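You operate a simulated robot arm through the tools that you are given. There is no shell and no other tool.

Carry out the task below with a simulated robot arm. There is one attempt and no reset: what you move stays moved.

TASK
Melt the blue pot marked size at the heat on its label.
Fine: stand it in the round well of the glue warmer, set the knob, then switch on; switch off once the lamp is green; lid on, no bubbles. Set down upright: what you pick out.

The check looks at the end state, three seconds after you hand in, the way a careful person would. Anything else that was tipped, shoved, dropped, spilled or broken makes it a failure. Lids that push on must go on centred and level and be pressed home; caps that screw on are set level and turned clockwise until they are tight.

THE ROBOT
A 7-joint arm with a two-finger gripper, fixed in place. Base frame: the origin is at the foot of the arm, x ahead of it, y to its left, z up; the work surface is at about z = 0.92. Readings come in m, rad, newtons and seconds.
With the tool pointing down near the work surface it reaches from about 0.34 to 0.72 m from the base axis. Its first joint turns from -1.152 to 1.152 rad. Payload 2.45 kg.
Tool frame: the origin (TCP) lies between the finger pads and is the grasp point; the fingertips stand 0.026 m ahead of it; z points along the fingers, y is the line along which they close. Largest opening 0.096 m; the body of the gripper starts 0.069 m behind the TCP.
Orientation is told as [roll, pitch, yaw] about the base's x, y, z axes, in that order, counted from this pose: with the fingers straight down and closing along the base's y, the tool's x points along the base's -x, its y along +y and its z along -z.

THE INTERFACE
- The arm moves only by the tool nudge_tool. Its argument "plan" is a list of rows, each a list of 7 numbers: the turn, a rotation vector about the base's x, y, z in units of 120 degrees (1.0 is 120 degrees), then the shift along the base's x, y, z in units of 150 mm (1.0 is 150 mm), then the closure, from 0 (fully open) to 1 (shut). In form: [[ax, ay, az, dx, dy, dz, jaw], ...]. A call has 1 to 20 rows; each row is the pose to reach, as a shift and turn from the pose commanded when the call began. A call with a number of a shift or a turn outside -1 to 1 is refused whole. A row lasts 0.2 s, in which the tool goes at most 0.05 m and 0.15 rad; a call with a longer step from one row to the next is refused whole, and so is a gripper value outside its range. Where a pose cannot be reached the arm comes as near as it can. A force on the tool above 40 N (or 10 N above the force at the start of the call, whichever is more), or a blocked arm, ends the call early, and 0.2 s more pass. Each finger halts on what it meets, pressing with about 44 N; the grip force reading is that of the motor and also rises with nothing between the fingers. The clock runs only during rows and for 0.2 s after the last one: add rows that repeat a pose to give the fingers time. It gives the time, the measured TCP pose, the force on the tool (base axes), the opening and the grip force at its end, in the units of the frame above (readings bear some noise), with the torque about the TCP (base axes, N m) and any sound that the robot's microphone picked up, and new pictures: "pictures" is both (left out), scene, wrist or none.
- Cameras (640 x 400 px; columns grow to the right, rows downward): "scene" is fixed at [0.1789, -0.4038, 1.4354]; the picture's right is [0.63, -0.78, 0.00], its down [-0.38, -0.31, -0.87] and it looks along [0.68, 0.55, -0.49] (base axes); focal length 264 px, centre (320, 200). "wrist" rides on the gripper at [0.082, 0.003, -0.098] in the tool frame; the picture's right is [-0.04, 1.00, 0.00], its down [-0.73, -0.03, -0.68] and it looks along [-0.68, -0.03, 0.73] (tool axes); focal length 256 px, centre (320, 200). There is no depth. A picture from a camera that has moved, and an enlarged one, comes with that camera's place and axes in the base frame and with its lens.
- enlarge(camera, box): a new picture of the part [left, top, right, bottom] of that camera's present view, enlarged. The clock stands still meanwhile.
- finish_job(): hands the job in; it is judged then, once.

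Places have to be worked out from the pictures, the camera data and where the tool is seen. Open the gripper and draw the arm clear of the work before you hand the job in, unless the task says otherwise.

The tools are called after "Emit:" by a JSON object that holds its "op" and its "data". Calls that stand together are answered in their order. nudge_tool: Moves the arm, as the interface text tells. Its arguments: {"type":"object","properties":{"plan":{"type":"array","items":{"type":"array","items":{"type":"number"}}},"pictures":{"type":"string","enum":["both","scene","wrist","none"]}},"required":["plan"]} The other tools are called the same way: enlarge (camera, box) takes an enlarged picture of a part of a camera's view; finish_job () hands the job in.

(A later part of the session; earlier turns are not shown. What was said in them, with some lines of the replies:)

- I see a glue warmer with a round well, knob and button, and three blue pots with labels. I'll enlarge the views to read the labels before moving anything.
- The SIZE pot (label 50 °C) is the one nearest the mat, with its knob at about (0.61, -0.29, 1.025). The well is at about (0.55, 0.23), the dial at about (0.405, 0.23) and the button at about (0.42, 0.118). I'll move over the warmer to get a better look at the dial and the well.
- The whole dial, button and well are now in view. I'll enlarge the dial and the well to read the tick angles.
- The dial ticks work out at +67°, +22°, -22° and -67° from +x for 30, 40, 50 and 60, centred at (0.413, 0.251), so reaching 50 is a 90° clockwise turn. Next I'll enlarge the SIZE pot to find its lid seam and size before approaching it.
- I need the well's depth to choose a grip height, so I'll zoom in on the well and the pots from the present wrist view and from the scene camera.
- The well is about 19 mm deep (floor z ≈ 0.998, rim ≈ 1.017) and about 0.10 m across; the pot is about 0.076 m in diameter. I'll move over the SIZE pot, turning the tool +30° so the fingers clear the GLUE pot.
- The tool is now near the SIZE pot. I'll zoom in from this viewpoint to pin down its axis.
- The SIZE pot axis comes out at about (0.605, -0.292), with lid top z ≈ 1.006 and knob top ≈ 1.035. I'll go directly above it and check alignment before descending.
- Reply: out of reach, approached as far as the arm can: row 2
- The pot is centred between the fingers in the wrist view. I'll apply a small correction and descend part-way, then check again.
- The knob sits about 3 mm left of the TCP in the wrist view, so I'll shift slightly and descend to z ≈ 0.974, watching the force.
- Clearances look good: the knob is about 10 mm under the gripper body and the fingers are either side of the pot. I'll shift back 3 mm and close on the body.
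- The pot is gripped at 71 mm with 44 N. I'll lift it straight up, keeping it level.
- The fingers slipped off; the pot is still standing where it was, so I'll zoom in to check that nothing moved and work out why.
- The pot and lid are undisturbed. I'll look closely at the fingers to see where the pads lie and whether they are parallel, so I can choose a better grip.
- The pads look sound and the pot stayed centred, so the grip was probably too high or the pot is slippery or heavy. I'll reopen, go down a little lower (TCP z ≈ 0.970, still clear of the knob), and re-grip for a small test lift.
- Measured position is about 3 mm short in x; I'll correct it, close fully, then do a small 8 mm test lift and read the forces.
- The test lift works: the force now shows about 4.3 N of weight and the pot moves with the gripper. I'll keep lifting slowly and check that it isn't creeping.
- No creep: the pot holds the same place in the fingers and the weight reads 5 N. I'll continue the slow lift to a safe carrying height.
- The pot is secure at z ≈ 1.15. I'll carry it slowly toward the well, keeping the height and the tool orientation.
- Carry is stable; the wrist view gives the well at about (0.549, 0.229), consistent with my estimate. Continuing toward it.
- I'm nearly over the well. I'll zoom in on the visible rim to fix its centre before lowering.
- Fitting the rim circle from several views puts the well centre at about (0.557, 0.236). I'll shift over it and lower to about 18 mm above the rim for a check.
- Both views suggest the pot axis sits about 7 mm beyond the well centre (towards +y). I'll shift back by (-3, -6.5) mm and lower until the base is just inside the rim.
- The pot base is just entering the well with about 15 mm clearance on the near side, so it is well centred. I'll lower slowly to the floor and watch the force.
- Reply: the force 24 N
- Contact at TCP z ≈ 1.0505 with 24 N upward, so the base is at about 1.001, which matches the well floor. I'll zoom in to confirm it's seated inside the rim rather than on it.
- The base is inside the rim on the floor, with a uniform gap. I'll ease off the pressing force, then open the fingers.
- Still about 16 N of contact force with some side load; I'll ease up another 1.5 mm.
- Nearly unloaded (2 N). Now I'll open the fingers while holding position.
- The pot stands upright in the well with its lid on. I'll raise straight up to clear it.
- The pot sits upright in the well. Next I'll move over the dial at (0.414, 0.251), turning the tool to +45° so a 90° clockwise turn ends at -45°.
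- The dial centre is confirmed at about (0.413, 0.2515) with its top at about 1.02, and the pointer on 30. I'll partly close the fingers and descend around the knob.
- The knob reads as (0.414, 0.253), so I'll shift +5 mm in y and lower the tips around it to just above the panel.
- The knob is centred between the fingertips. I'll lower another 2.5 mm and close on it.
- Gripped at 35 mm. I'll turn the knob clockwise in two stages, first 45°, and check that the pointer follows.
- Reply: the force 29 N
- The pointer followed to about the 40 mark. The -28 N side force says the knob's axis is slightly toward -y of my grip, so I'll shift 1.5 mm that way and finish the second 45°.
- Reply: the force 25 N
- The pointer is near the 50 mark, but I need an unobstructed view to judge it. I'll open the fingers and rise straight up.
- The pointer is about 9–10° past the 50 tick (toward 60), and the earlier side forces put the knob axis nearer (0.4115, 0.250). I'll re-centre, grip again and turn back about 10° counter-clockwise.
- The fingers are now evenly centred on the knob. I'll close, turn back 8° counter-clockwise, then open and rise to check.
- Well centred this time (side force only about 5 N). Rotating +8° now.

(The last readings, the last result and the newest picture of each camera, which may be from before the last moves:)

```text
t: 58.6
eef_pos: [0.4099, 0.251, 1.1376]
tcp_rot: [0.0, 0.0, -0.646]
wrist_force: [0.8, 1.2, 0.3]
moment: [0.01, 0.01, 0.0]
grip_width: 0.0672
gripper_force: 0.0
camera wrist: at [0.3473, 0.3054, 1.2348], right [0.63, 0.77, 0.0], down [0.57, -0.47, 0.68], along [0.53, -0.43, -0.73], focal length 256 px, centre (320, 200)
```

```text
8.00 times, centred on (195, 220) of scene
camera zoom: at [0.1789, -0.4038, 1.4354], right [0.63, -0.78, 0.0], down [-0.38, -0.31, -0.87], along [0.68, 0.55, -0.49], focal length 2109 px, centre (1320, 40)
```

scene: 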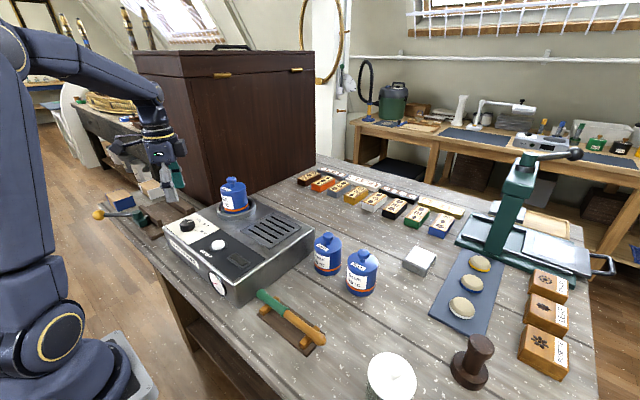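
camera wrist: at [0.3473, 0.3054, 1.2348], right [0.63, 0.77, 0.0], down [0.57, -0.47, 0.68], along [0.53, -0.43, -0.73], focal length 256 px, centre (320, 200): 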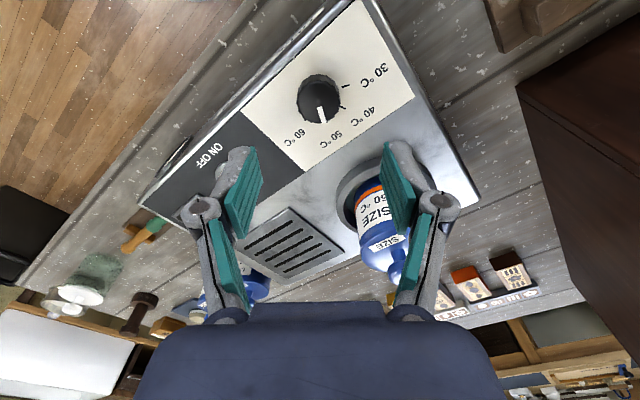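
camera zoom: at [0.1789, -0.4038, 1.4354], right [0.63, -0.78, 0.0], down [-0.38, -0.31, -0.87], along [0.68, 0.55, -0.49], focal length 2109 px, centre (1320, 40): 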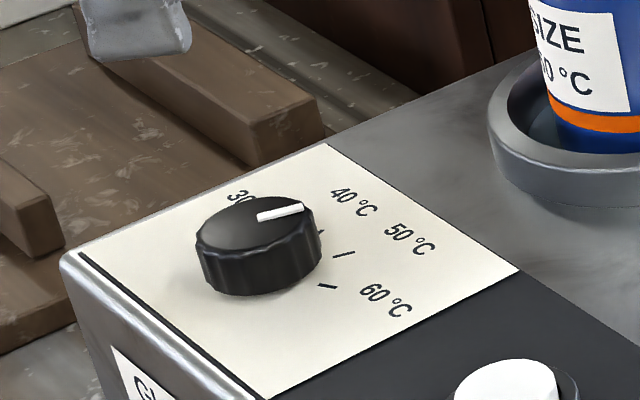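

The pointer now measures -22° to -24°, in line with the 50 tick at -22.5°, so the dial is set. Next I'll straighten the tool, close the fingers and move above the ON/OFF button near (0.424, 0.122).

Emit:
{"op": "nudge_tool", "data": {"plan": [[0, 0, 0.065, 0.02, -0.15, 0, 0.5], [0, 0, 0.13, 0.04, -0.32, 0, 0.7], [0, 0, 0.19, 0.06, -0.5, 0, 1], [0, 0, 0.25, 0.08, -0.68, 0, 1], [0, 0, 0.308, 0.093, -0.85, 0, 1], [0, 0, 0.308, 0.093, -0.86, 0, 1], [0, 0, 0.308, 0.093, -0.86, 0, 1]], "pictures": "both"}}

Emit:
{"op": "enlarge", "data": {"camera": "wrist", "box": [180, 20, 460, 200]}}

Emit:
{"op": "enlarge", "data": {"camera": "scene", "box": [160, 195, 280, 300]}}

```text
t: 60.2
eef_pos: [0.4282, 0.1224, 1.1358]
tcp_rot: [0.0, -0.001, 0.0]
wrist_force: [0.2, 0.2, 0.1]
moment: [-0.01, 0.0, 0.02]
grip_width: 0.0
gripper_force: 28.4
camera wrist: at [0.3469, 0.1261, 1.2346], right [0.04, 1.0, 0.0], down [0.73, -0.03, 0.68], along [0.68, -0.03, -0.73], focal length 256 px, centre (320, 200)
```

scene: 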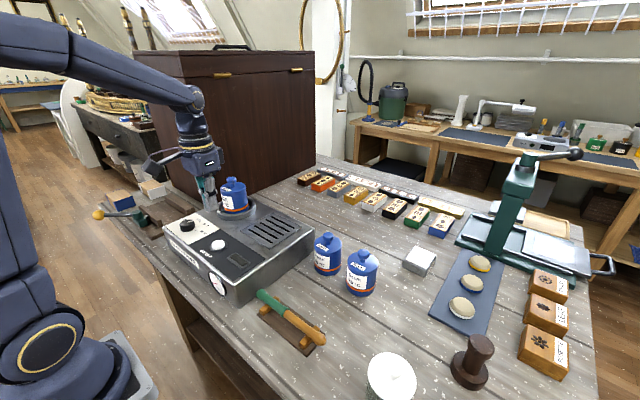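
wrist: 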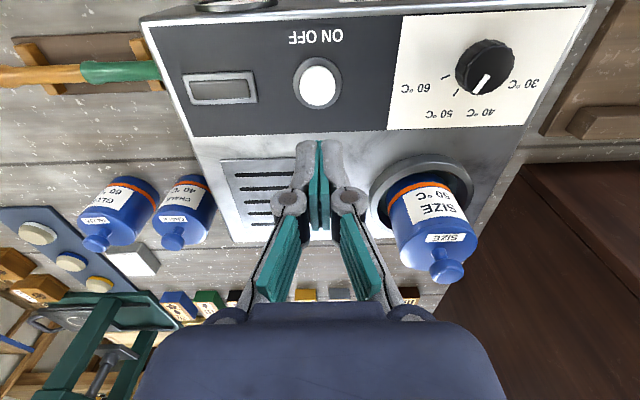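

```text
2.22 times, centred on (320, 110) of wrist
camera zoom: at [0.3469, 0.1261, 1.2346], right [0.04, 1.0, 0.0], down [0.73, -0.03, 0.68], along [0.68, -0.03, -0.73], focal length 569 px, centre (320, 400)
```

zoom: 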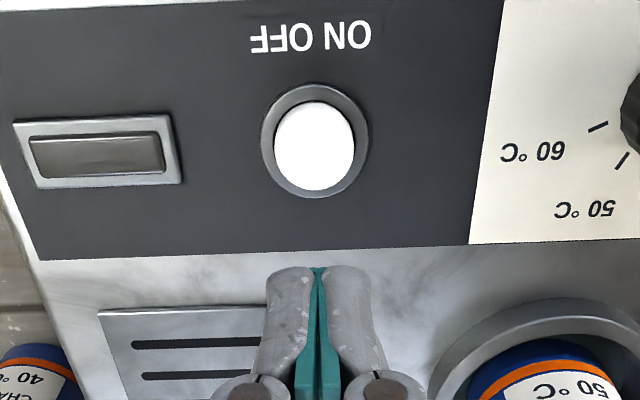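

```text
3.81 times, centred on (220, 248) of scene
camera zoom: at [0.1789, -0.4038, 1.4354], right [0.63, -0.78, 0.0], down [-0.38, -0.31, -0.87], along [0.68, 0.55, -0.49], focal length 1004 px, centre (701, 19)
```

zoom: 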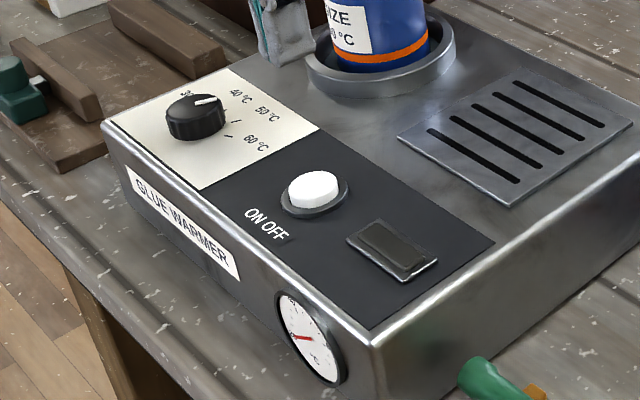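

The button top is at about (0.423, 0.1205, 1.014). I'll move over it and descend to about 7 mm above before pressing.

Emit:
{"op": "nudge_tool", "data": {"plan": [[0, 0, 0, -0.034, -0.013, -0.1, 1], [0, 0, 0, -0.034, -0.013, -0.25, 1], [0, 0, 0, -0.034, -0.013, -0.4, 1], [0, 0, 0, -0.034, -0.013, -0.52, 1], [0, 0, 0, -0.034, -0.013, -0.585, 1], [0, 0, 0, -0.034, -0.013, -0.585, 1]], "pictures": "both"}}

Emit:
{"op": "enlarge", "data": {"camera": "wrist", "box": [200, 80, 440, 260]}}

Emit:
{"op": "enlarge", "data": {"camera": "scene", "box": [160, 180, 280, 290]}}

```text
t: 61.6
eef_pos: [0.4204, 0.1214, 1.0476]
tcp_rot: [0.001, 0.0, -0.002]
wrist_force: [-0.3, -0.4, 0.3]
moment: [0.0, 0.02, -0.05]
grip_width: 0.0
gripper_force: 28.7
camera wrist: at [0.3379, 0.1254, 1.1457], right [0.04, 1.0, 0.0], down [0.73, -0.03, 0.68], along [0.68, -0.03, -0.73], focal length 256 px, centre (320, 200)
```

scene: 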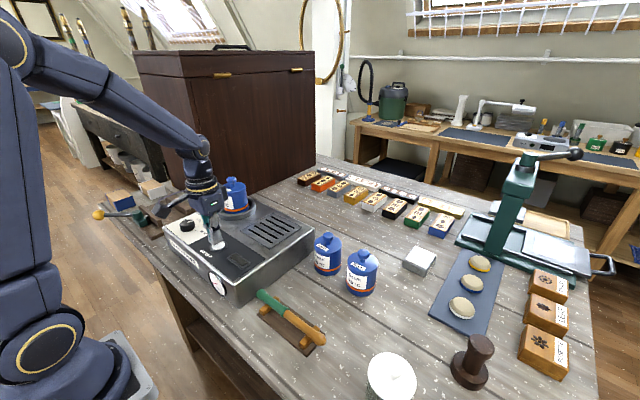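
wrist: 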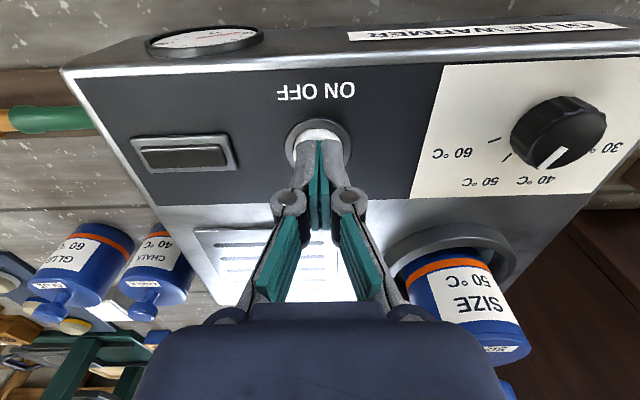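

```text
2.22 times, centred on (320, 170) of wrist
camera zoom: at [0.3379, 0.1254, 1.1457], right [0.04, 1.0, 0.0], down [0.73, -0.03, 0.68], along [0.68, -0.03, -0.73], focal length 569 px, centre (320, 267)
```

zoom: 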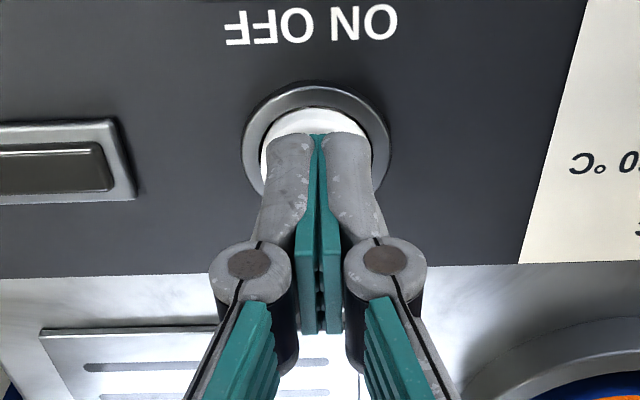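

```text
3.64 times, centred on (220, 235) of scene
camera zoom: at [0.1789, -0.4038, 1.4354], right [0.63, -0.78, 0.0], down [-0.38, -0.31, -0.87], along [0.68, 0.55, -0.49], focal length 959 px, centre (684, 73)
```

zoom: 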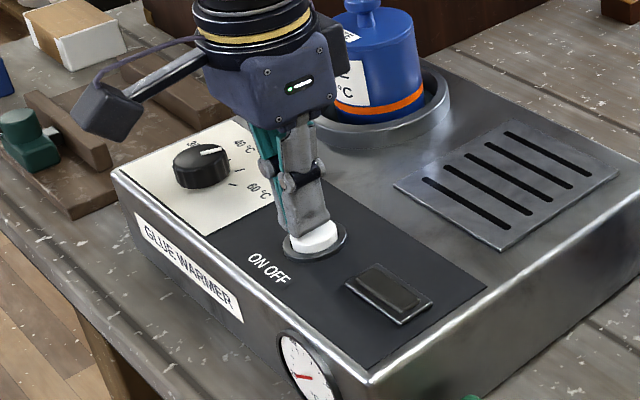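

The tips are over the button. Before pressing, I'll double-check the dial from this viewpoint.

Emit:
{"op": "enlarge", "data": {"camera": "wrist", "box": [480, 70, 640, 200]}}

Emit:
{"op": "enlarge", "data": {"camera": "scene", "box": [165, 205, 215, 245]}}

```text
3.08 times, centred on (560, 135) of wrist
camera zoom: at [0.3379, 0.1254, 1.1457], right [0.04, 1.0, 0.0], down [0.73, -0.03, 0.68], along [0.68, -0.03, -0.73], focal length 788 px, centre (-418, 400)
```

zoom: 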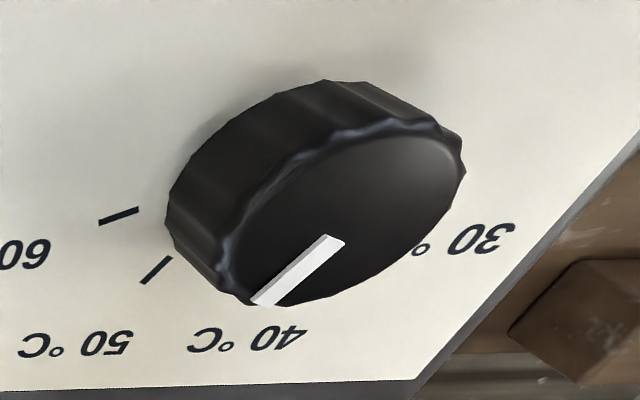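

```text
10.00 times, centred on (190, 225) of scene
camera zoom: at [0.1789, -0.4038, 1.4354], right [0.63, -0.78, 0.0], down [-0.38, -0.31, -0.87], along [0.68, 0.55, -0.49], focal length 2636 px, centre (1620, -50)
```

zoom: 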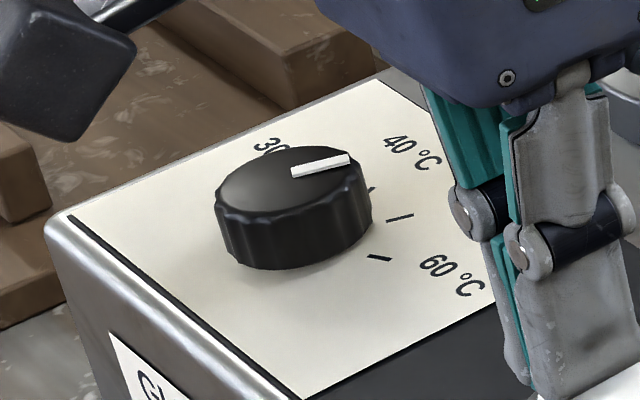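

The pointer is parallel to the 50 tick in both views, so the dial is right. Now pressing the button gently.

Emit:
{"op": "nudge_tool", "data": {"plan": [[0, 0, 0, 0.012, 0, -0.025, 1], [0, 0, 0, 0.012, 0, -0.045, 1], [0, 0, 0, 0.012, 0, -0.06, 1], [0, 0, 0, 0.012, 0, -0.072, 1]], "pictures": "both"}}

```text
t: 62.6
eef_pos: [0.4201, 0.1204, 1.0379]
tcp_rot: [0.001, 0.001, -0.001]
wrist_force: [-11.9, -2.4, 29.2]
moment: [-0.07, 0.31, 0.02]
grip_width: 0.006
gripper_force: 28.3
heard: click
camera wrist: at [0.3406, 0.125, 1.1359], right [0.04, 1.0, 0.0], down [0.73, -0.03, 0.68], along [0.68, -0.03, -0.73], focal length 256 px, centre (320, 200)
```

scene: 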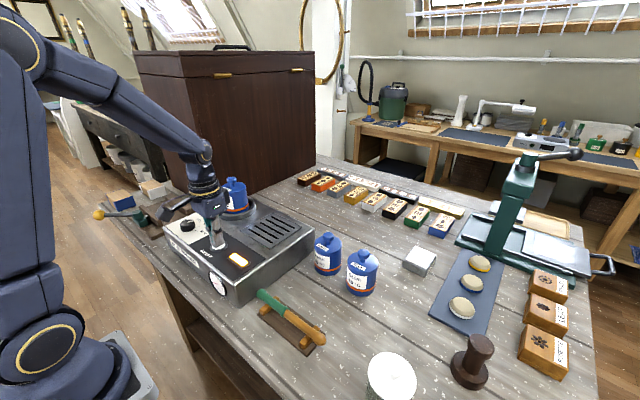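
wrist: 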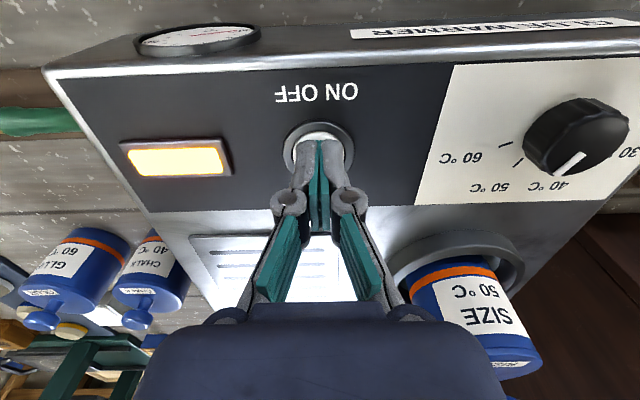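

Click heard and the lamp turned amber: heating. I'll lift off to just above the button and wait for green.

Emit:
{"op": "nudge_tool", "data": {"plan": [[0, 0, 0, 0, 0, 0.03, 1], [0, 0, 0, 0, 0, 0.06, 1]], "pictures": "both"}}

```text
t: 63.2
eef_pos: [0.4227, 0.1194, 1.0451]
tcp_rot: [-0.002, -0.001, -0.004]
wrist_force: [-0.2, 0.7, 0.6]
moment: [0.0, -0.04, 0.0]
grip_width: 0.0002
gripper_force: 28.7
camera wrist: at [0.3411, 0.1245, 1.1438], right [0.04, 1.0, 0.0], down [0.73, -0.03, 0.68], along [0.68, -0.03, -0.73], focal length 256 px, centre (320, 200)
```

scene: 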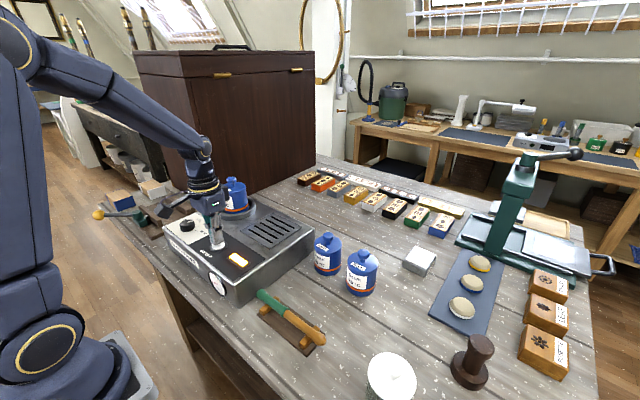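
wrist: 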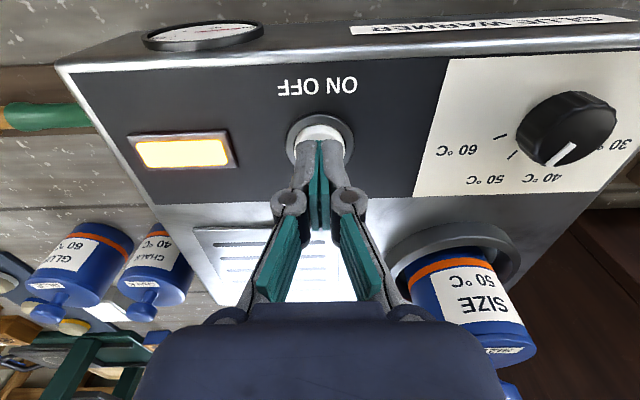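

The lamp is amber. I'll hold and poll every second, watching for green.

Emit:
{"op": "nudge_tool", "data": {"plan": [[0, 0, 0, 0, 0, 0, 1], [0, 0, 0, 0, 0, 0, 1], [0, 0, 0, 0, 0, 0, 1], [0, 0, 0, 0, 0, 0, 1]], "pictures": "scene"}}

Emit:
{"op": "enlarge", "data": {"camera": "scene", "box": [190, 230, 270, 300]}}

```text
t: 64.2
eef_pos: [0.4221, 0.1214, 1.0454]
tcp_rot: [0.002, 0.001, -0.001]
wrist_force: [0.6, -0.6, 0.4]
moment: [0.01, 0.01, 0.04]
grip_width: 0.0001
gripper_force: 28.1
```

scene: 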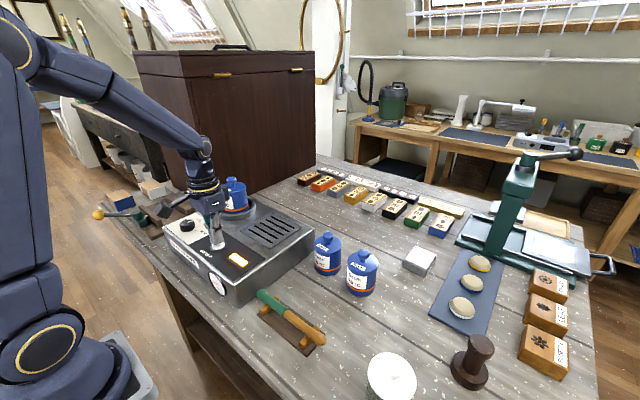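

```text
5.71 times, centred on (230, 265) of scene
camera zoom: at [0.1789, -0.4038, 1.4354], right [0.63, -0.78, 0.0], down [-0.38, -0.31, -0.87], along [0.68, 0.55, -0.49], focal length 1506 px, centre (834, -171)
```

zoom: 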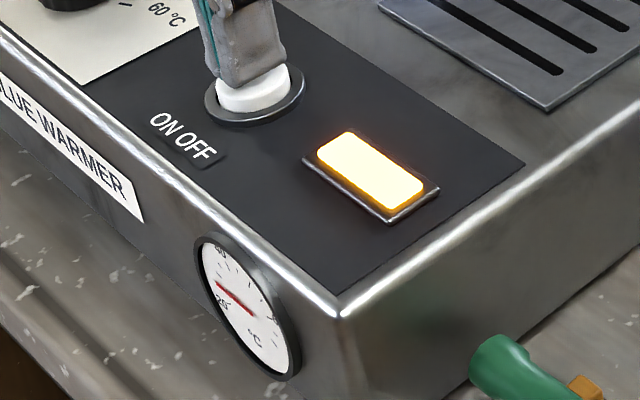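

Still amber; the gauge needle sits near 20 °C. Continuing to wait in short polls.

Emit:
{"op": "nudge_tool", "data": {"plan": [[0, 0, 0, 0, 0, 0, 1], [0, 0, 0, 0, 0, 0, 1], [0, 0, 0, 0, 0, 0, 1], [0, 0, 0, 0, 0, 0, 1], [0, 0, 0, 0, 0, 0, 1]], "pictures": "none"}}

Emit:
{"op": "enlarge", "data": {"camera": "scene", "box": [190, 230, 270, 300]}}

```text
t: 65.4
eef_pos: [0.4231, 0.1203, 1.0464]
tcp_rot: [-0.001, 0.001, 0.0]
wrist_force: [0.6, 0.4, -0.5]
moment: [0.01, -0.01, -0.03]
grip_width: 0.0
gripper_force: 28.7
```

```text
5.71 times, centred on (230, 265) of scene
camera zoom: at [0.1789, -0.4038, 1.4354], right [0.63, -0.78, 0.0], down [-0.38, -0.31, -0.87], along [0.68, 0.55, -0.49], focal length 1506 px, centre (834, -171)
```

zoom: 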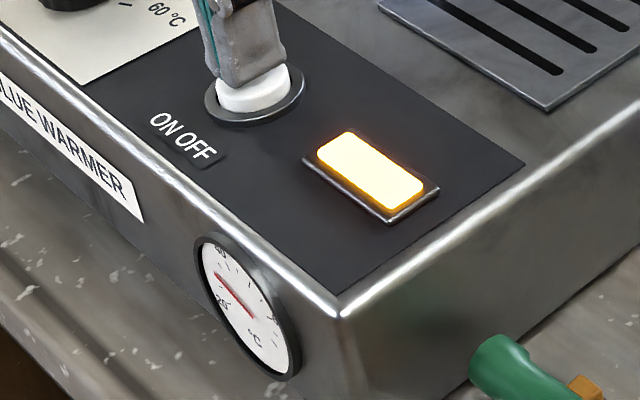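

The needle is rising. I'll keep polling at about 1 s.

Emit:
{"op": "nudge_tool", "data": {"plan": [[0, 0, 0, 0, 0, 0, 1], [0, 0, 0, 0, 0, 0, 1], [0, 0, 0, 0, 0, 0, 1], [0, 0, 0, 0, 0, 0, 1], [0, 0, 0, 0, 0, 0, 1]], "pictures": "none"}}

Emit:
{"op": "enlarge", "data": {"camera": "scene", "box": [200, 245, 260, 300]}}

```text
t: 66.6
eef_pos: [0.4218, 0.1203, 1.0464]
tcp_rot: [-0.001, 0.001, 0.002]
wrist_force: [0.0, 0.0, -0.6]
moment: [-0.03, 0.0, -0.01]
grip_width: 0.0
gripper_force: 28.3
```

```text
7.27 times, centred on (230, 272) of scene
camera zoom: at [0.1789, -0.4038, 1.4354], right [0.63, -0.78, 0.0], down [-0.38, -0.31, -0.87], along [0.68, 0.55, -0.49], focal length 1917 px, centre (974, -327)
```

zoom: 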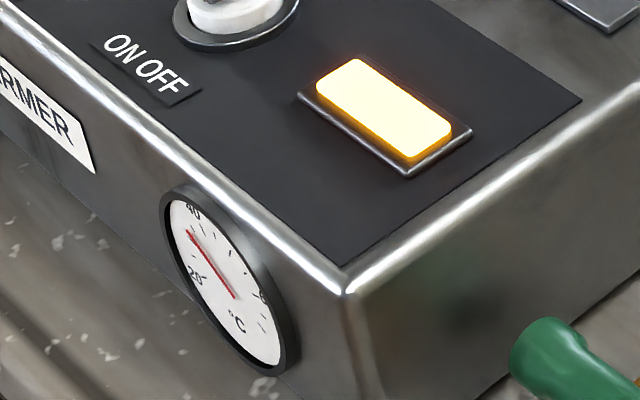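

The needle is at about 33–35 °C and climbing, lamp still amber. I'll continue polling.

Emit:
{"op": "nudge_tool", "data": {"plan": [[0, 0, 0, 0, 0, 0, 1], [0, 0, 0, 0, 0, 0, 1], [0, 0, 0, 0, 0, 0, 1], [0, 0, 0, 0, 0, 0, 1]], "pictures": "none"}}

Emit:
{"op": "enlarge", "data": {"camera": "scene", "box": [200, 245, 260, 300]}}

```text
t: 67.6
eef_pos: [0.4221, 0.1203, 1.0459]
tcp_rot: [-0.001, 0.001, 0.001]
wrist_force: [-0.4, 0.6, 0.1]
moment: [-0.03, -0.01, 0.01]
grip_width: 0.0
gripper_force: 28.6
```

```text
7.27 times, centred on (230, 272) of scene
camera zoom: at [0.1789, -0.4038, 1.4354], right [0.63, -0.78, 0.0], down [-0.38, -0.31, -0.87], along [0.68, 0.55, -0.49], focal length 1917 px, centre (974, -327)
```

zoom: 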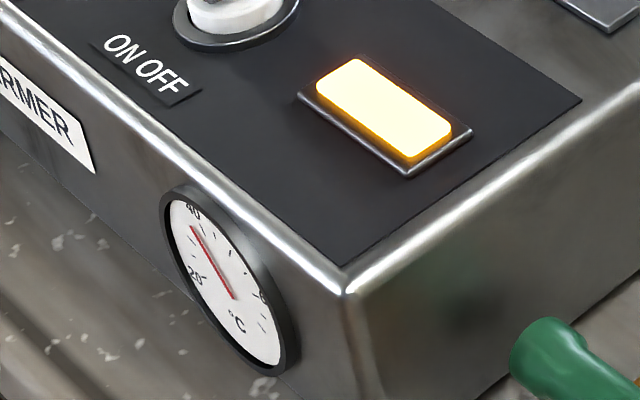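

Needle at about 37–38 °C, still amber. Continuing.

Emit:
{"op": "nudge_tool", "data": {"plan": [[0, 0, 0, 0, 0, 0, 1], [0, 0, 0, 0, 0, 0, 1], [0, 0, 0, 0, 0, 0, 1], [0, 0, 0, 0, 0, 0, 1], [0, 0, 0, 0, 0, 0, 1]], "pictures": "none"}}

Emit:
{"op": "enlarge", "data": {"camera": "scene", "box": [200, 245, 260, 300]}}

```text
t: 68.8
eef_pos: [0.4218, 0.1206, 1.0463]
tcp_rot: [-0.001, -0.001, -0.001]
wrist_force: [-0.1, -0.3, 0.3]
moment: [0.02, -0.04, -0.01]
grip_width: 0.0
gripper_force: 28.4
```

```text
7.27 times, centred on (230, 272) of scene
camera zoom: at [0.1789, -0.4038, 1.4354], right [0.63, -0.78, 0.0], down [-0.38, -0.31, -0.87], along [0.68, 0.55, -0.49], focal length 1917 px, centre (974, -327)
```

zoom: 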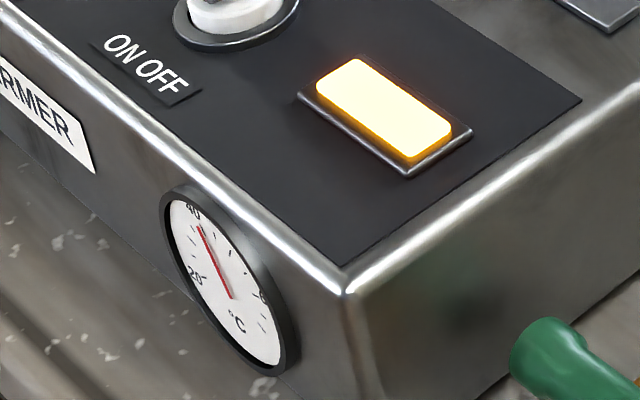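

Needle at about 42 °C, still amber. Another short wait.

Emit:
{"op": "nudge_tool", "data": {"plan": [[0, 0, 0, 0, 0, 0, 1], [0, 0, 0, 0, 0, 0, 1], [0, 0, 0, 0, 0, 0, 1], [0, 0, 0, 0, 0, 0, 1]], "pictures": "none"}}

Emit:
{"op": "enlarge", "data": {"camera": "scene", "box": [200, 245, 260, 300]}}

```text
t: 69.8
eef_pos: [0.4229, 0.1208, 1.0451]
tcp_rot: [0.001, 0.0, 0.0]
wrist_force: [0.3, -1.0, 0.7]
moment: [-0.01, -0.01, 0.01]
grip_width: 0.0
gripper_force: 28.2
```

```text
7.27 times, centred on (230, 272) of scene
camera zoom: at [0.1789, -0.4038, 1.4354], right [0.63, -0.78, 0.0], down [-0.38, -0.31, -0.87], along [0.68, 0.55, -0.49], focal length 1917 px, centre (974, -327)
```

zoom: 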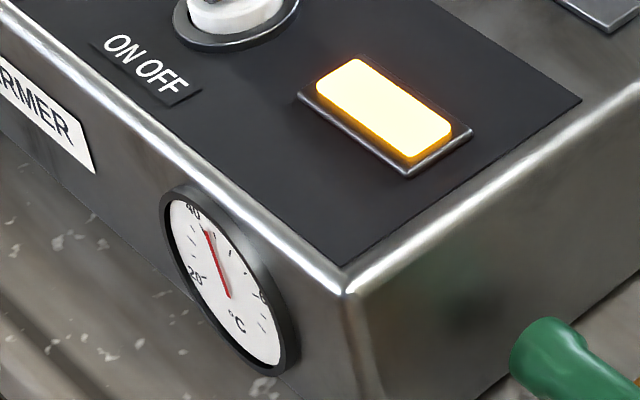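

Needle at about 45 °C, still amber; waiting a little more.

Emit:
{"op": "nudge_tool", "data": {"plan": [[0, 0, 0, 0, 0, 0, 1], [0, 0, 0, 0, 0, 0, 1], [0, 0, 0, 0, 0, 0, 1], [0, 0, 0, 0, 0, 0, 1]], "pictures": "none"}}

Emit:
{"op": "enlarge", "data": {"camera": "scene", "box": [200, 245, 260, 300]}}

```text
t: 70.8
eef_pos: [0.4215, 0.1198, 1.0463]
tcp_rot: [0.001, 0.001, 0.0]
wrist_force: [0.0, 1.0, -1.1]
moment: [-0.04, 0.04, -0.02]
grip_width: 0.0001
gripper_force: 28.4
```

```text
7.27 times, centred on (230, 272) of scene
camera zoom: at [0.1789, -0.4038, 1.4354], right [0.63, -0.78, 0.0], down [-0.38, -0.31, -0.87], along [0.68, 0.55, -0.49], focal length 1917 px, centre (974, -327)
```

zoom: 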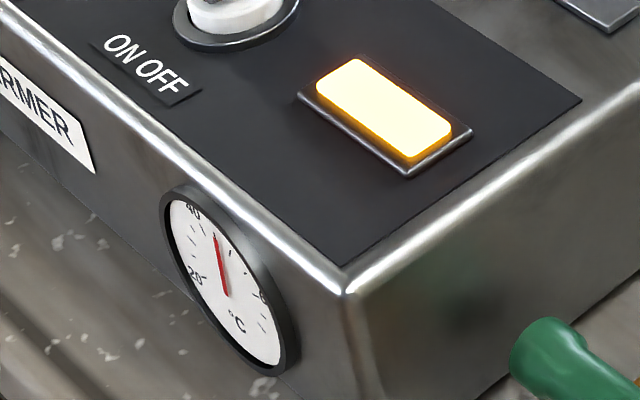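

Needle at about 48–50 °C, still amber; polling with shorter intervals.

Emit:
{"op": "nudge_tool", "data": {"plan": [[0, 0, 0, 0, 0, 0, 1], [0, 0, 0, 0, 0, 0, 1]], "pictures": "none"}}

Emit:
{"op": "enlarge", "data": {"camera": "scene", "box": [200, 245, 260, 300]}}

```text
t: 71.4
eef_pos: [0.4215, 0.1197, 1.0452]
tcp_rot: [-0.002, 0.001, 0.001]
wrist_force: [-0.4, -0.7, 0.4]
moment: [0.02, -0.01, -0.02]
grip_width: 0.0
gripper_force: 28.2
```

```text
7.27 times, centred on (230, 272) of scene
camera zoom: at [0.1789, -0.4038, 1.4354], right [0.63, -0.78, 0.0], down [-0.38, -0.31, -0.87], along [0.68, 0.55, -0.49], focal length 1917 px, centre (974, -327)
```

zoom: 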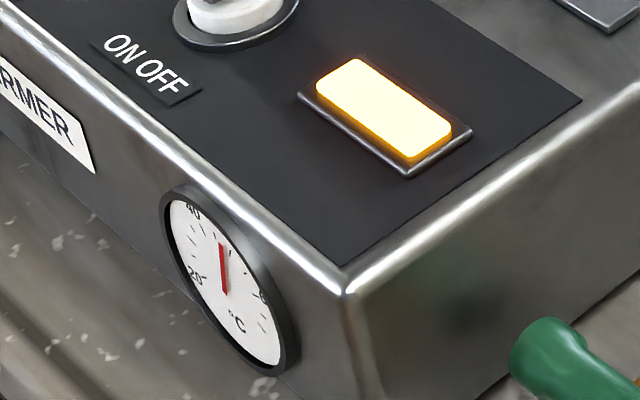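

Needle around 50 °C, lamp still amber. Polling again.

Emit:
{"op": "nudge_tool", "data": {"plan": [[0, 0, 0, 0, 0, 0, 1], [0, 0, 0, 0, 0, 0, 1]], "pictures": "none"}}

Emit:
{"op": "enlarge", "data": {"camera": "scene", "box": [200, 245, 260, 300]}}

```text
t: 72.0
eef_pos: [0.4216, 0.1201, 1.0453]
tcp_rot: [-0.001, -0.001, 0.0]
wrist_force: [0.8, 0.4, -0.7]
moment: [-0.02, -0.01, -0.02]
grip_width: 0.0
gripper_force: 28.4
```

```text
7.27 times, centred on (230, 272) of scene
camera zoom: at [0.1789, -0.4038, 1.4354], right [0.63, -0.78, 0.0], down [-0.38, -0.31, -0.87], along [0.68, 0.55, -0.49], focal length 1917 px, centre (974, -327)
```

zoom: 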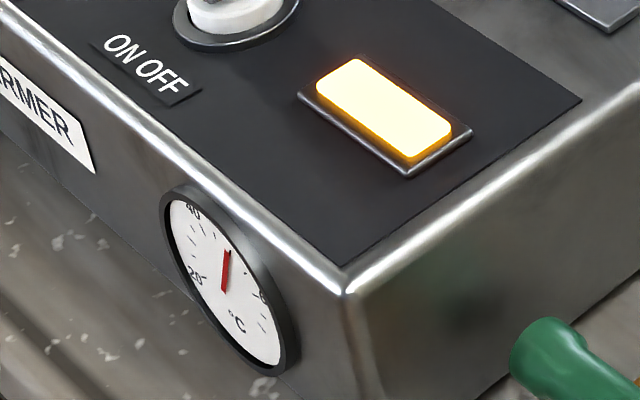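

Needle roughly at 50 or just past; lamp still amber. Polling again with a zoom on the gauge.

Emit:
{"op": "nudge_tool", "data": {"plan": [[0, 0, 0, 0, 0, 0, 1], [0, 0, 0, 0, 0, 0, 1]], "pictures": "none"}}

Emit:
{"op": "enlarge", "data": {"camera": "scene", "box": [205, 255, 255, 300]}}

```text
t: 72.6
eef_pos: [0.4214, 0.1202, 1.0461]
tcp_rot: [0.0, -0.001, -0.001]
wrist_force: [0.0, 0.8, -0.2]
moment: [-0.02, 0.0, 0.02]
grip_width: 0.0
gripper_force: 28.8
```

```text
8.89 times, centred on (230, 278) of scene
camera zoom: at [0.1789, -0.4038, 1.4354], right [0.63, -0.78, 0.0], down [-0.38, -0.31, -0.87], along [0.68, 0.55, -0.49], focal length 2344 px, centre (1120, -489)
```

zoom: 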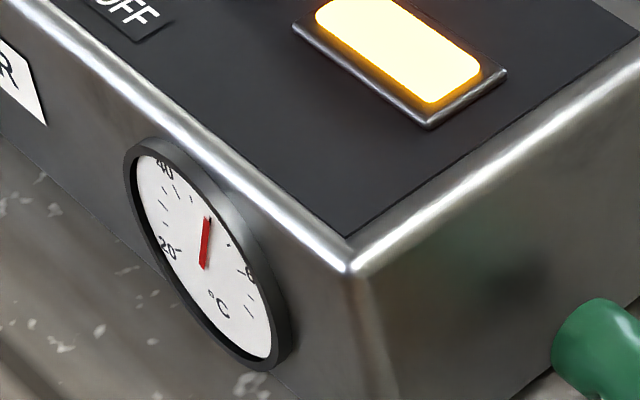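

Re-reading the gauge with correct perspective, 20/40/60 are about 95° apart and the needle is now just around 50 °C. Polling at short intervals for green.

Emit:
{"op": "nudge_tool", "data": {"plan": [[0, 0, 0, 0, 0, 0, 1], [0, 0, 0, 0, 0, 0, 1]], "pictures": "none"}}

Emit:
{"op": "enlarge", "data": {"camera": "scene", "box": [205, 250, 255, 295]}}

```text
t: 73.2
eef_pos: [0.4203, 0.1196, 1.0461]
tcp_rot: [-0.001, 0.001, 0.001]
wrist_force: [0.1, -0.4, 0.4]
moment: [0.02, -0.01, 0.03]
grip_width: 0.0002
gripper_force: 28.3
```

```text
8.89 times, centred on (230, 272) of scene
camera zoom: at [0.1789, -0.4038, 1.4354], right [0.63, -0.78, 0.0], down [-0.38, -0.31, -0.87], along [0.68, 0.55, -0.49], focal length 2344 px, centre (1120, -444)
```

zoom: 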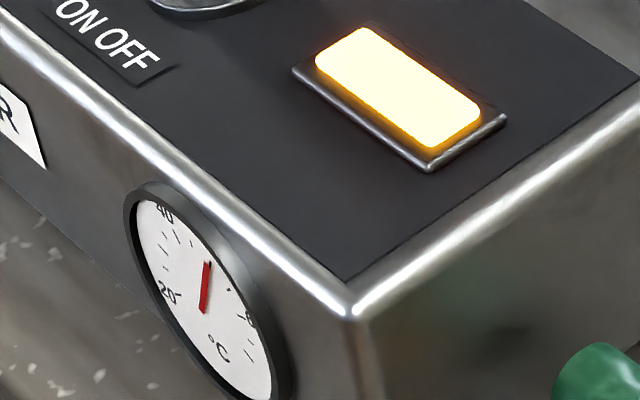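

The needle has levelled off near 50; the lamp is still amber (the contents are presumably still melting). Keep polling.

Emit:
{"op": "nudge_tool", "data": {"plan": [[0, 0, 0, 0, 0, 0, 1], [0, 0, 0, 0, 0, 0, 1], [0, 0, 0, 0, 0, 0, 1]], "pictures": "none"}}

Emit:
{"op": "enlarge", "data": {"camera": "scene", "box": [205, 250, 255, 295]}}

```text
t: 74.0
eef_pos: [0.4222, 0.1209, 1.0461]
tcp_rot: [0.0, 0.0, 0.001]
wrist_force: [-0.2, 0.3, -0.8]
moment: [-0.02, -0.01, 0.02]
grip_width: 0.0
gripper_force: 28.8
```

```text
8.89 times, centred on (230, 272) of scene
camera zoom: at [0.1789, -0.4038, 1.4354], right [0.63, -0.78, 0.0], down [-0.38, -0.31, -0.87], along [0.68, 0.55, -0.49], focal length 2344 px, centre (1120, -444)
```

zoom: 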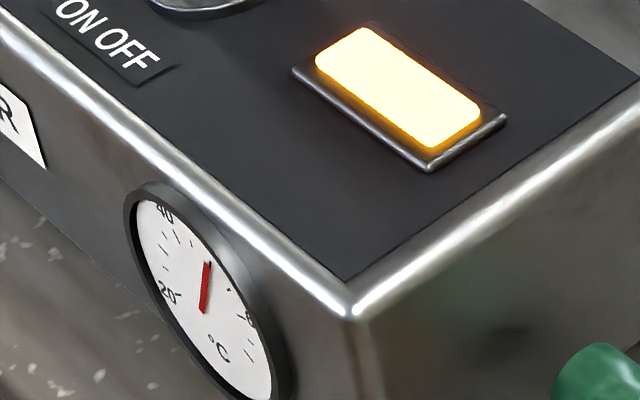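

Stable near 50 °C, still amber. Continuing to poll.

Emit:
{"op": "nudge_tool", "data": {"plan": [[0, 0, 0, 0, 0, 0, 1], [0, 0, 0, 0, 0, 0, 1], [0, 0, 0, 0, 0, 0, 1]], "pictures": "none"}}

Emit:
{"op": "enlarge", "data": {"camera": "scene", "box": [205, 250, 255, 295]}}

```text
t: 74.8
eef_pos: [0.4231, 0.1204, 1.0459]
tcp_rot: [-0.001, 0.001, -0.001]
wrist_force: [0.3, 0.4, 0.7]
moment: [0.02, -0.02, 0.02]
grip_width: 0.0
gripper_force: 28.4
```

```text
8.89 times, centred on (230, 272) of scene
camera zoom: at [0.1789, -0.4038, 1.4354], right [0.63, -0.78, 0.0], down [-0.38, -0.31, -0.87], along [0.68, 0.55, -0.49], focal length 2344 px, centre (1120, -444)
```

zoom: 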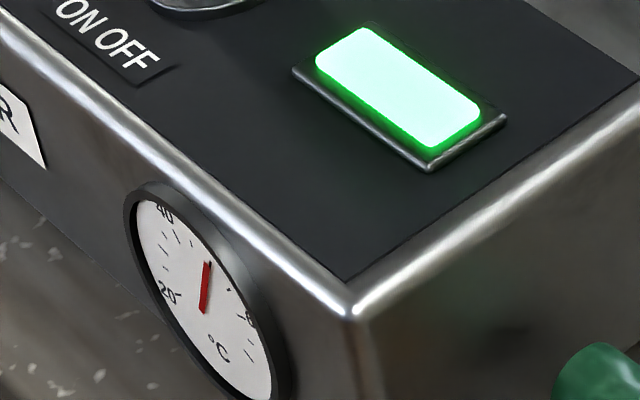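

The lamp is green. Pressing the button now to switch off.

Emit:
{"op": "nudge_tool", "data": {"plan": [[0, 0, 0, 0, 0, -0.03, 1], [0, 0, 0, 0, 0, -0.05, 1], [0, 0, 0, 0, 0, -0.062, 1]], "pictures": "both"}}

```text
t: 75.6
eef_pos: [0.4226, 0.1202, 1.0385]
tcp_rot: [0.0, 0.001, 0.0]
wrist_force: [-4.7, -4.1, 12.3]
moment: [-0.12, 0.11, -0.05]
grip_width: 0.0059
gripper_force: 28.2
heard: click
camera wrist: at [0.3416, 0.1245, 1.1367], right [0.04, 1.0, 0.0], down [0.73, -0.03, 0.68], along [0.68, -0.03, -0.73], focal length 256 px, centre (320, 200)
```

scene: 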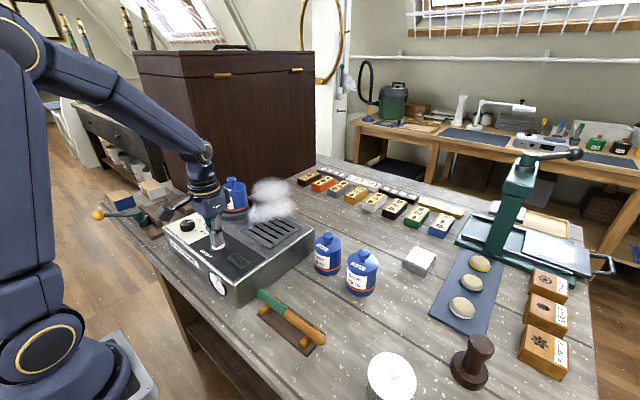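
wrist: 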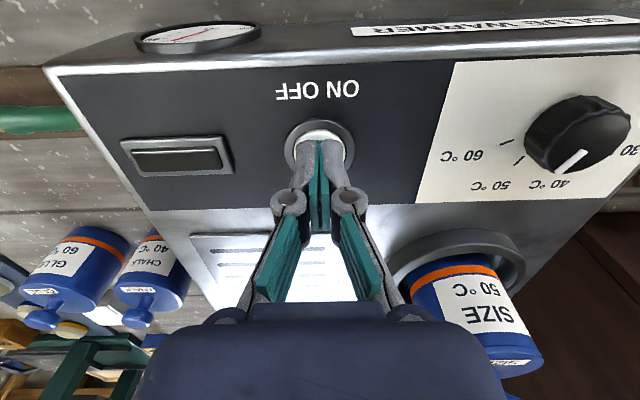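

Click heard and the lamp is off. I'll lift off the button straight up and check the state of the pot and warmer.

Emit:
{"op": "nudge_tool", "data": {"plan": [[0, 0, 0, 0, 0, 0.05, 1], [0, 0, 0, 0, 0, 0.15, 1], [0, 0, 0, 0, 0, 0.35, 1], [0, 0, 0, 0, 0, 0.55, 1], [0, 0, 0, 0, 0, 0.75, 1], [0, 0, 0, 0, 0, 0.95, 1]], "pictures": "both"}}

Emit:
{"op": "enlarge", "data": {"camera": "scene", "box": [160, 150, 320, 300]}}

```text
t: 77.0
eef_pos: [0.421, 0.1187, 1.18]
tcp_rot: [0.0, 0.002, -0.001]
wrist_force: [-0.1, 0.7, -0.3]
moment: [0.02, -0.02, 0.03]
grip_width: 0.0002
gripper_force: 28.3
camera wrist: at [0.3405, 0.1233, 1.2789], right [0.04, 1.0, 0.0], down [0.73, -0.03, 0.68], along [0.68, -0.03, -0.73], focal length 256 px, centre (320, 200)
```

scene: 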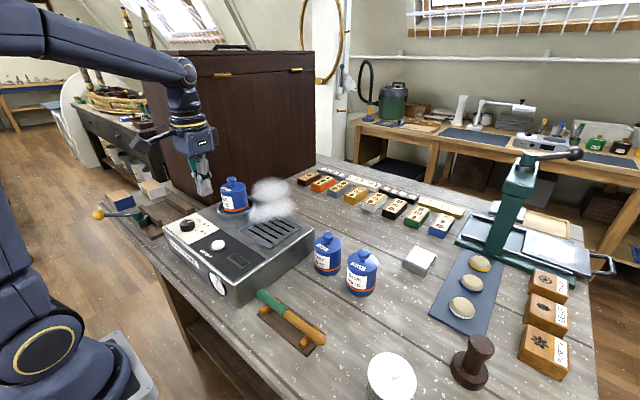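
wrist: 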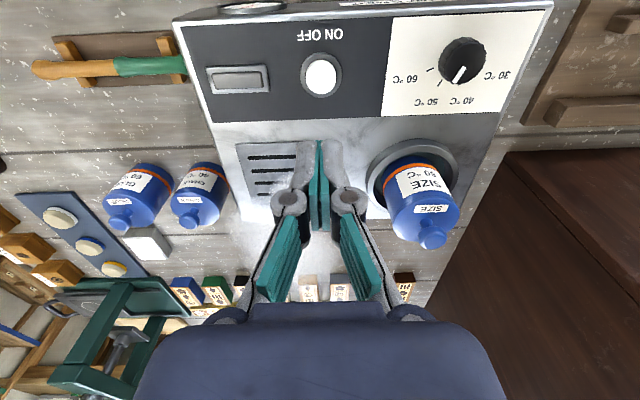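

```text
2.67 times, centred on (240, 225) of scene
camera zoom: at [0.1789, -0.4038, 1.4354], right [0.63, -0.78, 0.0], down [-0.38, -0.31, -0.87], along [0.68, 0.55, -0.49], focal length 703 px, centre (533, 133)
```

zoom: 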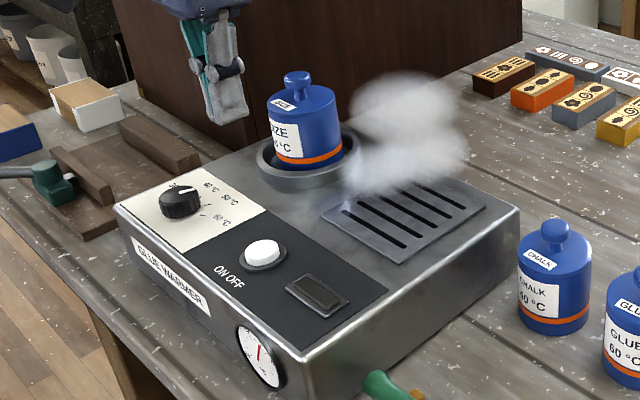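

The warmer is off and the pot stands upright in the well with its lid on. I'll open the gripper and draw the arm up and clear of the work.

Emit:
{"op": "nudge_tool", "data": {"plan": [[0, 0, 0, 0, -0.1, 0.2, 1], [0, 0, 0, 0, -0.25, 0.45, 0.5], [0, 0, 0, 0, -0.4, 0.7, 0], [0, 0, 0, 0, -0.52, 0.95, 0], [0, 0, 0, 0, -0.52, 0.98, 0], [0, 0, 0, 0, -0.52, 0.98, 0]], "pictures": "both"}}

Emit:
{"op": "enlarge", "data": {"camera": "scene", "box": [160, 150, 320, 300]}}

Emit:
{"op": "enlarge", "data": {"camera": "wrist", "box": [280, 0, 560, 180]}}

```text
t: 78.4
eef_pos: [0.4237, 0.0393, 1.331]
tcp_rot: [-0.001, 0.0, 0.0]
wrist_force: [-0.4, 0.3, 0.2]
moment: [-0.03, 0.0, 0.05]
grip_width: 0.0961
gripper_force: 0.0
camera wrist: at [0.3428, 0.0442, 1.428], right [0.04, 1.0, 0.0], down [0.73, -0.03, 0.68], along [0.68, -0.03, -0.73], focal length 256 px, centre (320, 200)
```

scene: 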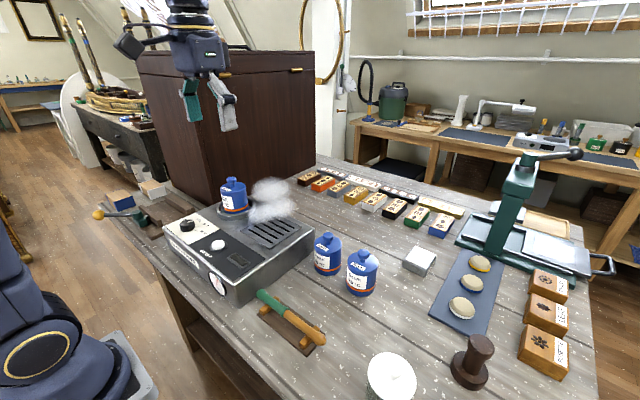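
wrist: 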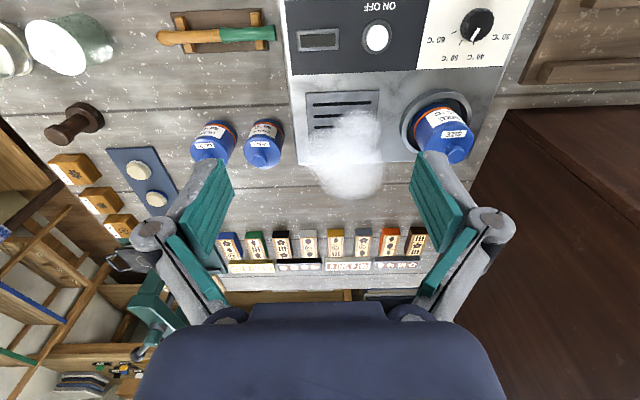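

```text
2.67 times, centred on (240, 225) of scene
camera zoom: at [0.1789, -0.4038, 1.4354], right [0.63, -0.78, 0.0], down [-0.38, -0.31, -0.87], along [0.68, 0.55, -0.49], focal length 703 px, centre (533, 133)
```

zoom: 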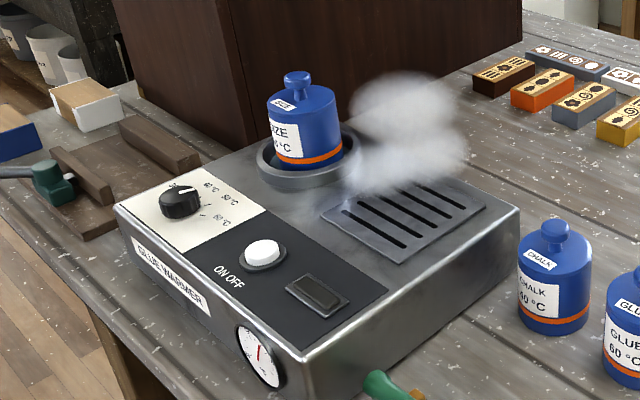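

```text
2.22 times, centred on (420, 90) of wrist
camera zoom: at [0.3428, 0.0442, 1.428], right [0.04, 1.0, 0.0], down [0.73, -0.03, 0.68], along [0.68, -0.03, -0.73], focal length 569 px, centre (98, 444)
```

zoom: 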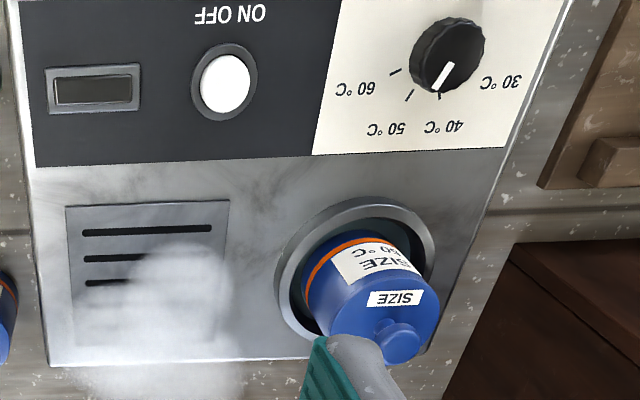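

Lamp off, dial at 50, other items undisturbed. One last close look at the pot's lid before handing in.

Emit:
{"op": "enlarge", "data": {"camera": "scene", "box": [210, 165, 260, 225]}}

```text
6.67 times, centred on (235, 195) of scene
camera zoom: at [0.1789, -0.4038, 1.4354], right [0.63, -0.78, 0.0], down [-0.38, -0.31, -0.87], along [0.68, 0.55, -0.49], focal length 1758 px, centre (887, 233)
```

zoom: 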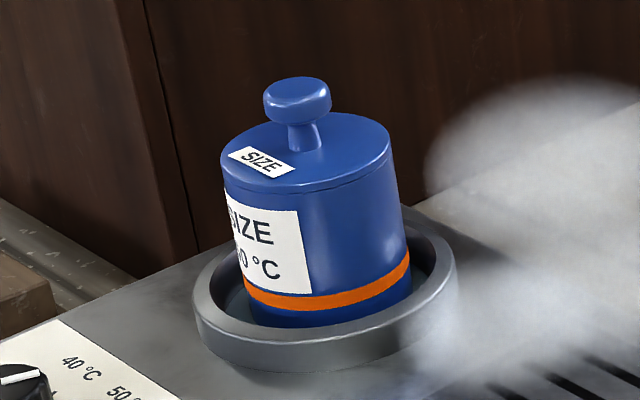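

The pot is upright in the well with its lid on level, the warmer is off, and the arm is clear with the gripper open. Handing in.

Emit:
{"op": "finish_job", "data": {}}

```text
The job is handed in.
```

I melted the SIZE pot at 50 °C and left it standing upright in the warmer's round well, with its lid on and level. I handed the job in with the gripper open and the arm clear.

- **Heating:** I set the dial to 50, which took a small correction after the first turn overshot the mark. I then switched the warmer on. The gauge rose and levelled off near 50 °C, the lamp turned green, and I switched it off in under a second. The lamp went out and stayed out.
- **Slip on the first lift:** my fingers slid off the pot the first time I tried to raise it. It stayed standing and moved about 1 mm at most. The second, lower grip held all the way to the well.
- **Steam:** a white cloud of steam appeared over the warmer's vent at switch-off. I took it as normal and saw no bubbling around the pot or lid.
- **Left in the well:** the task didn't say to take the pot out after melting, so I left it there.

The other pots and items looked undisturbed in the last pictures.
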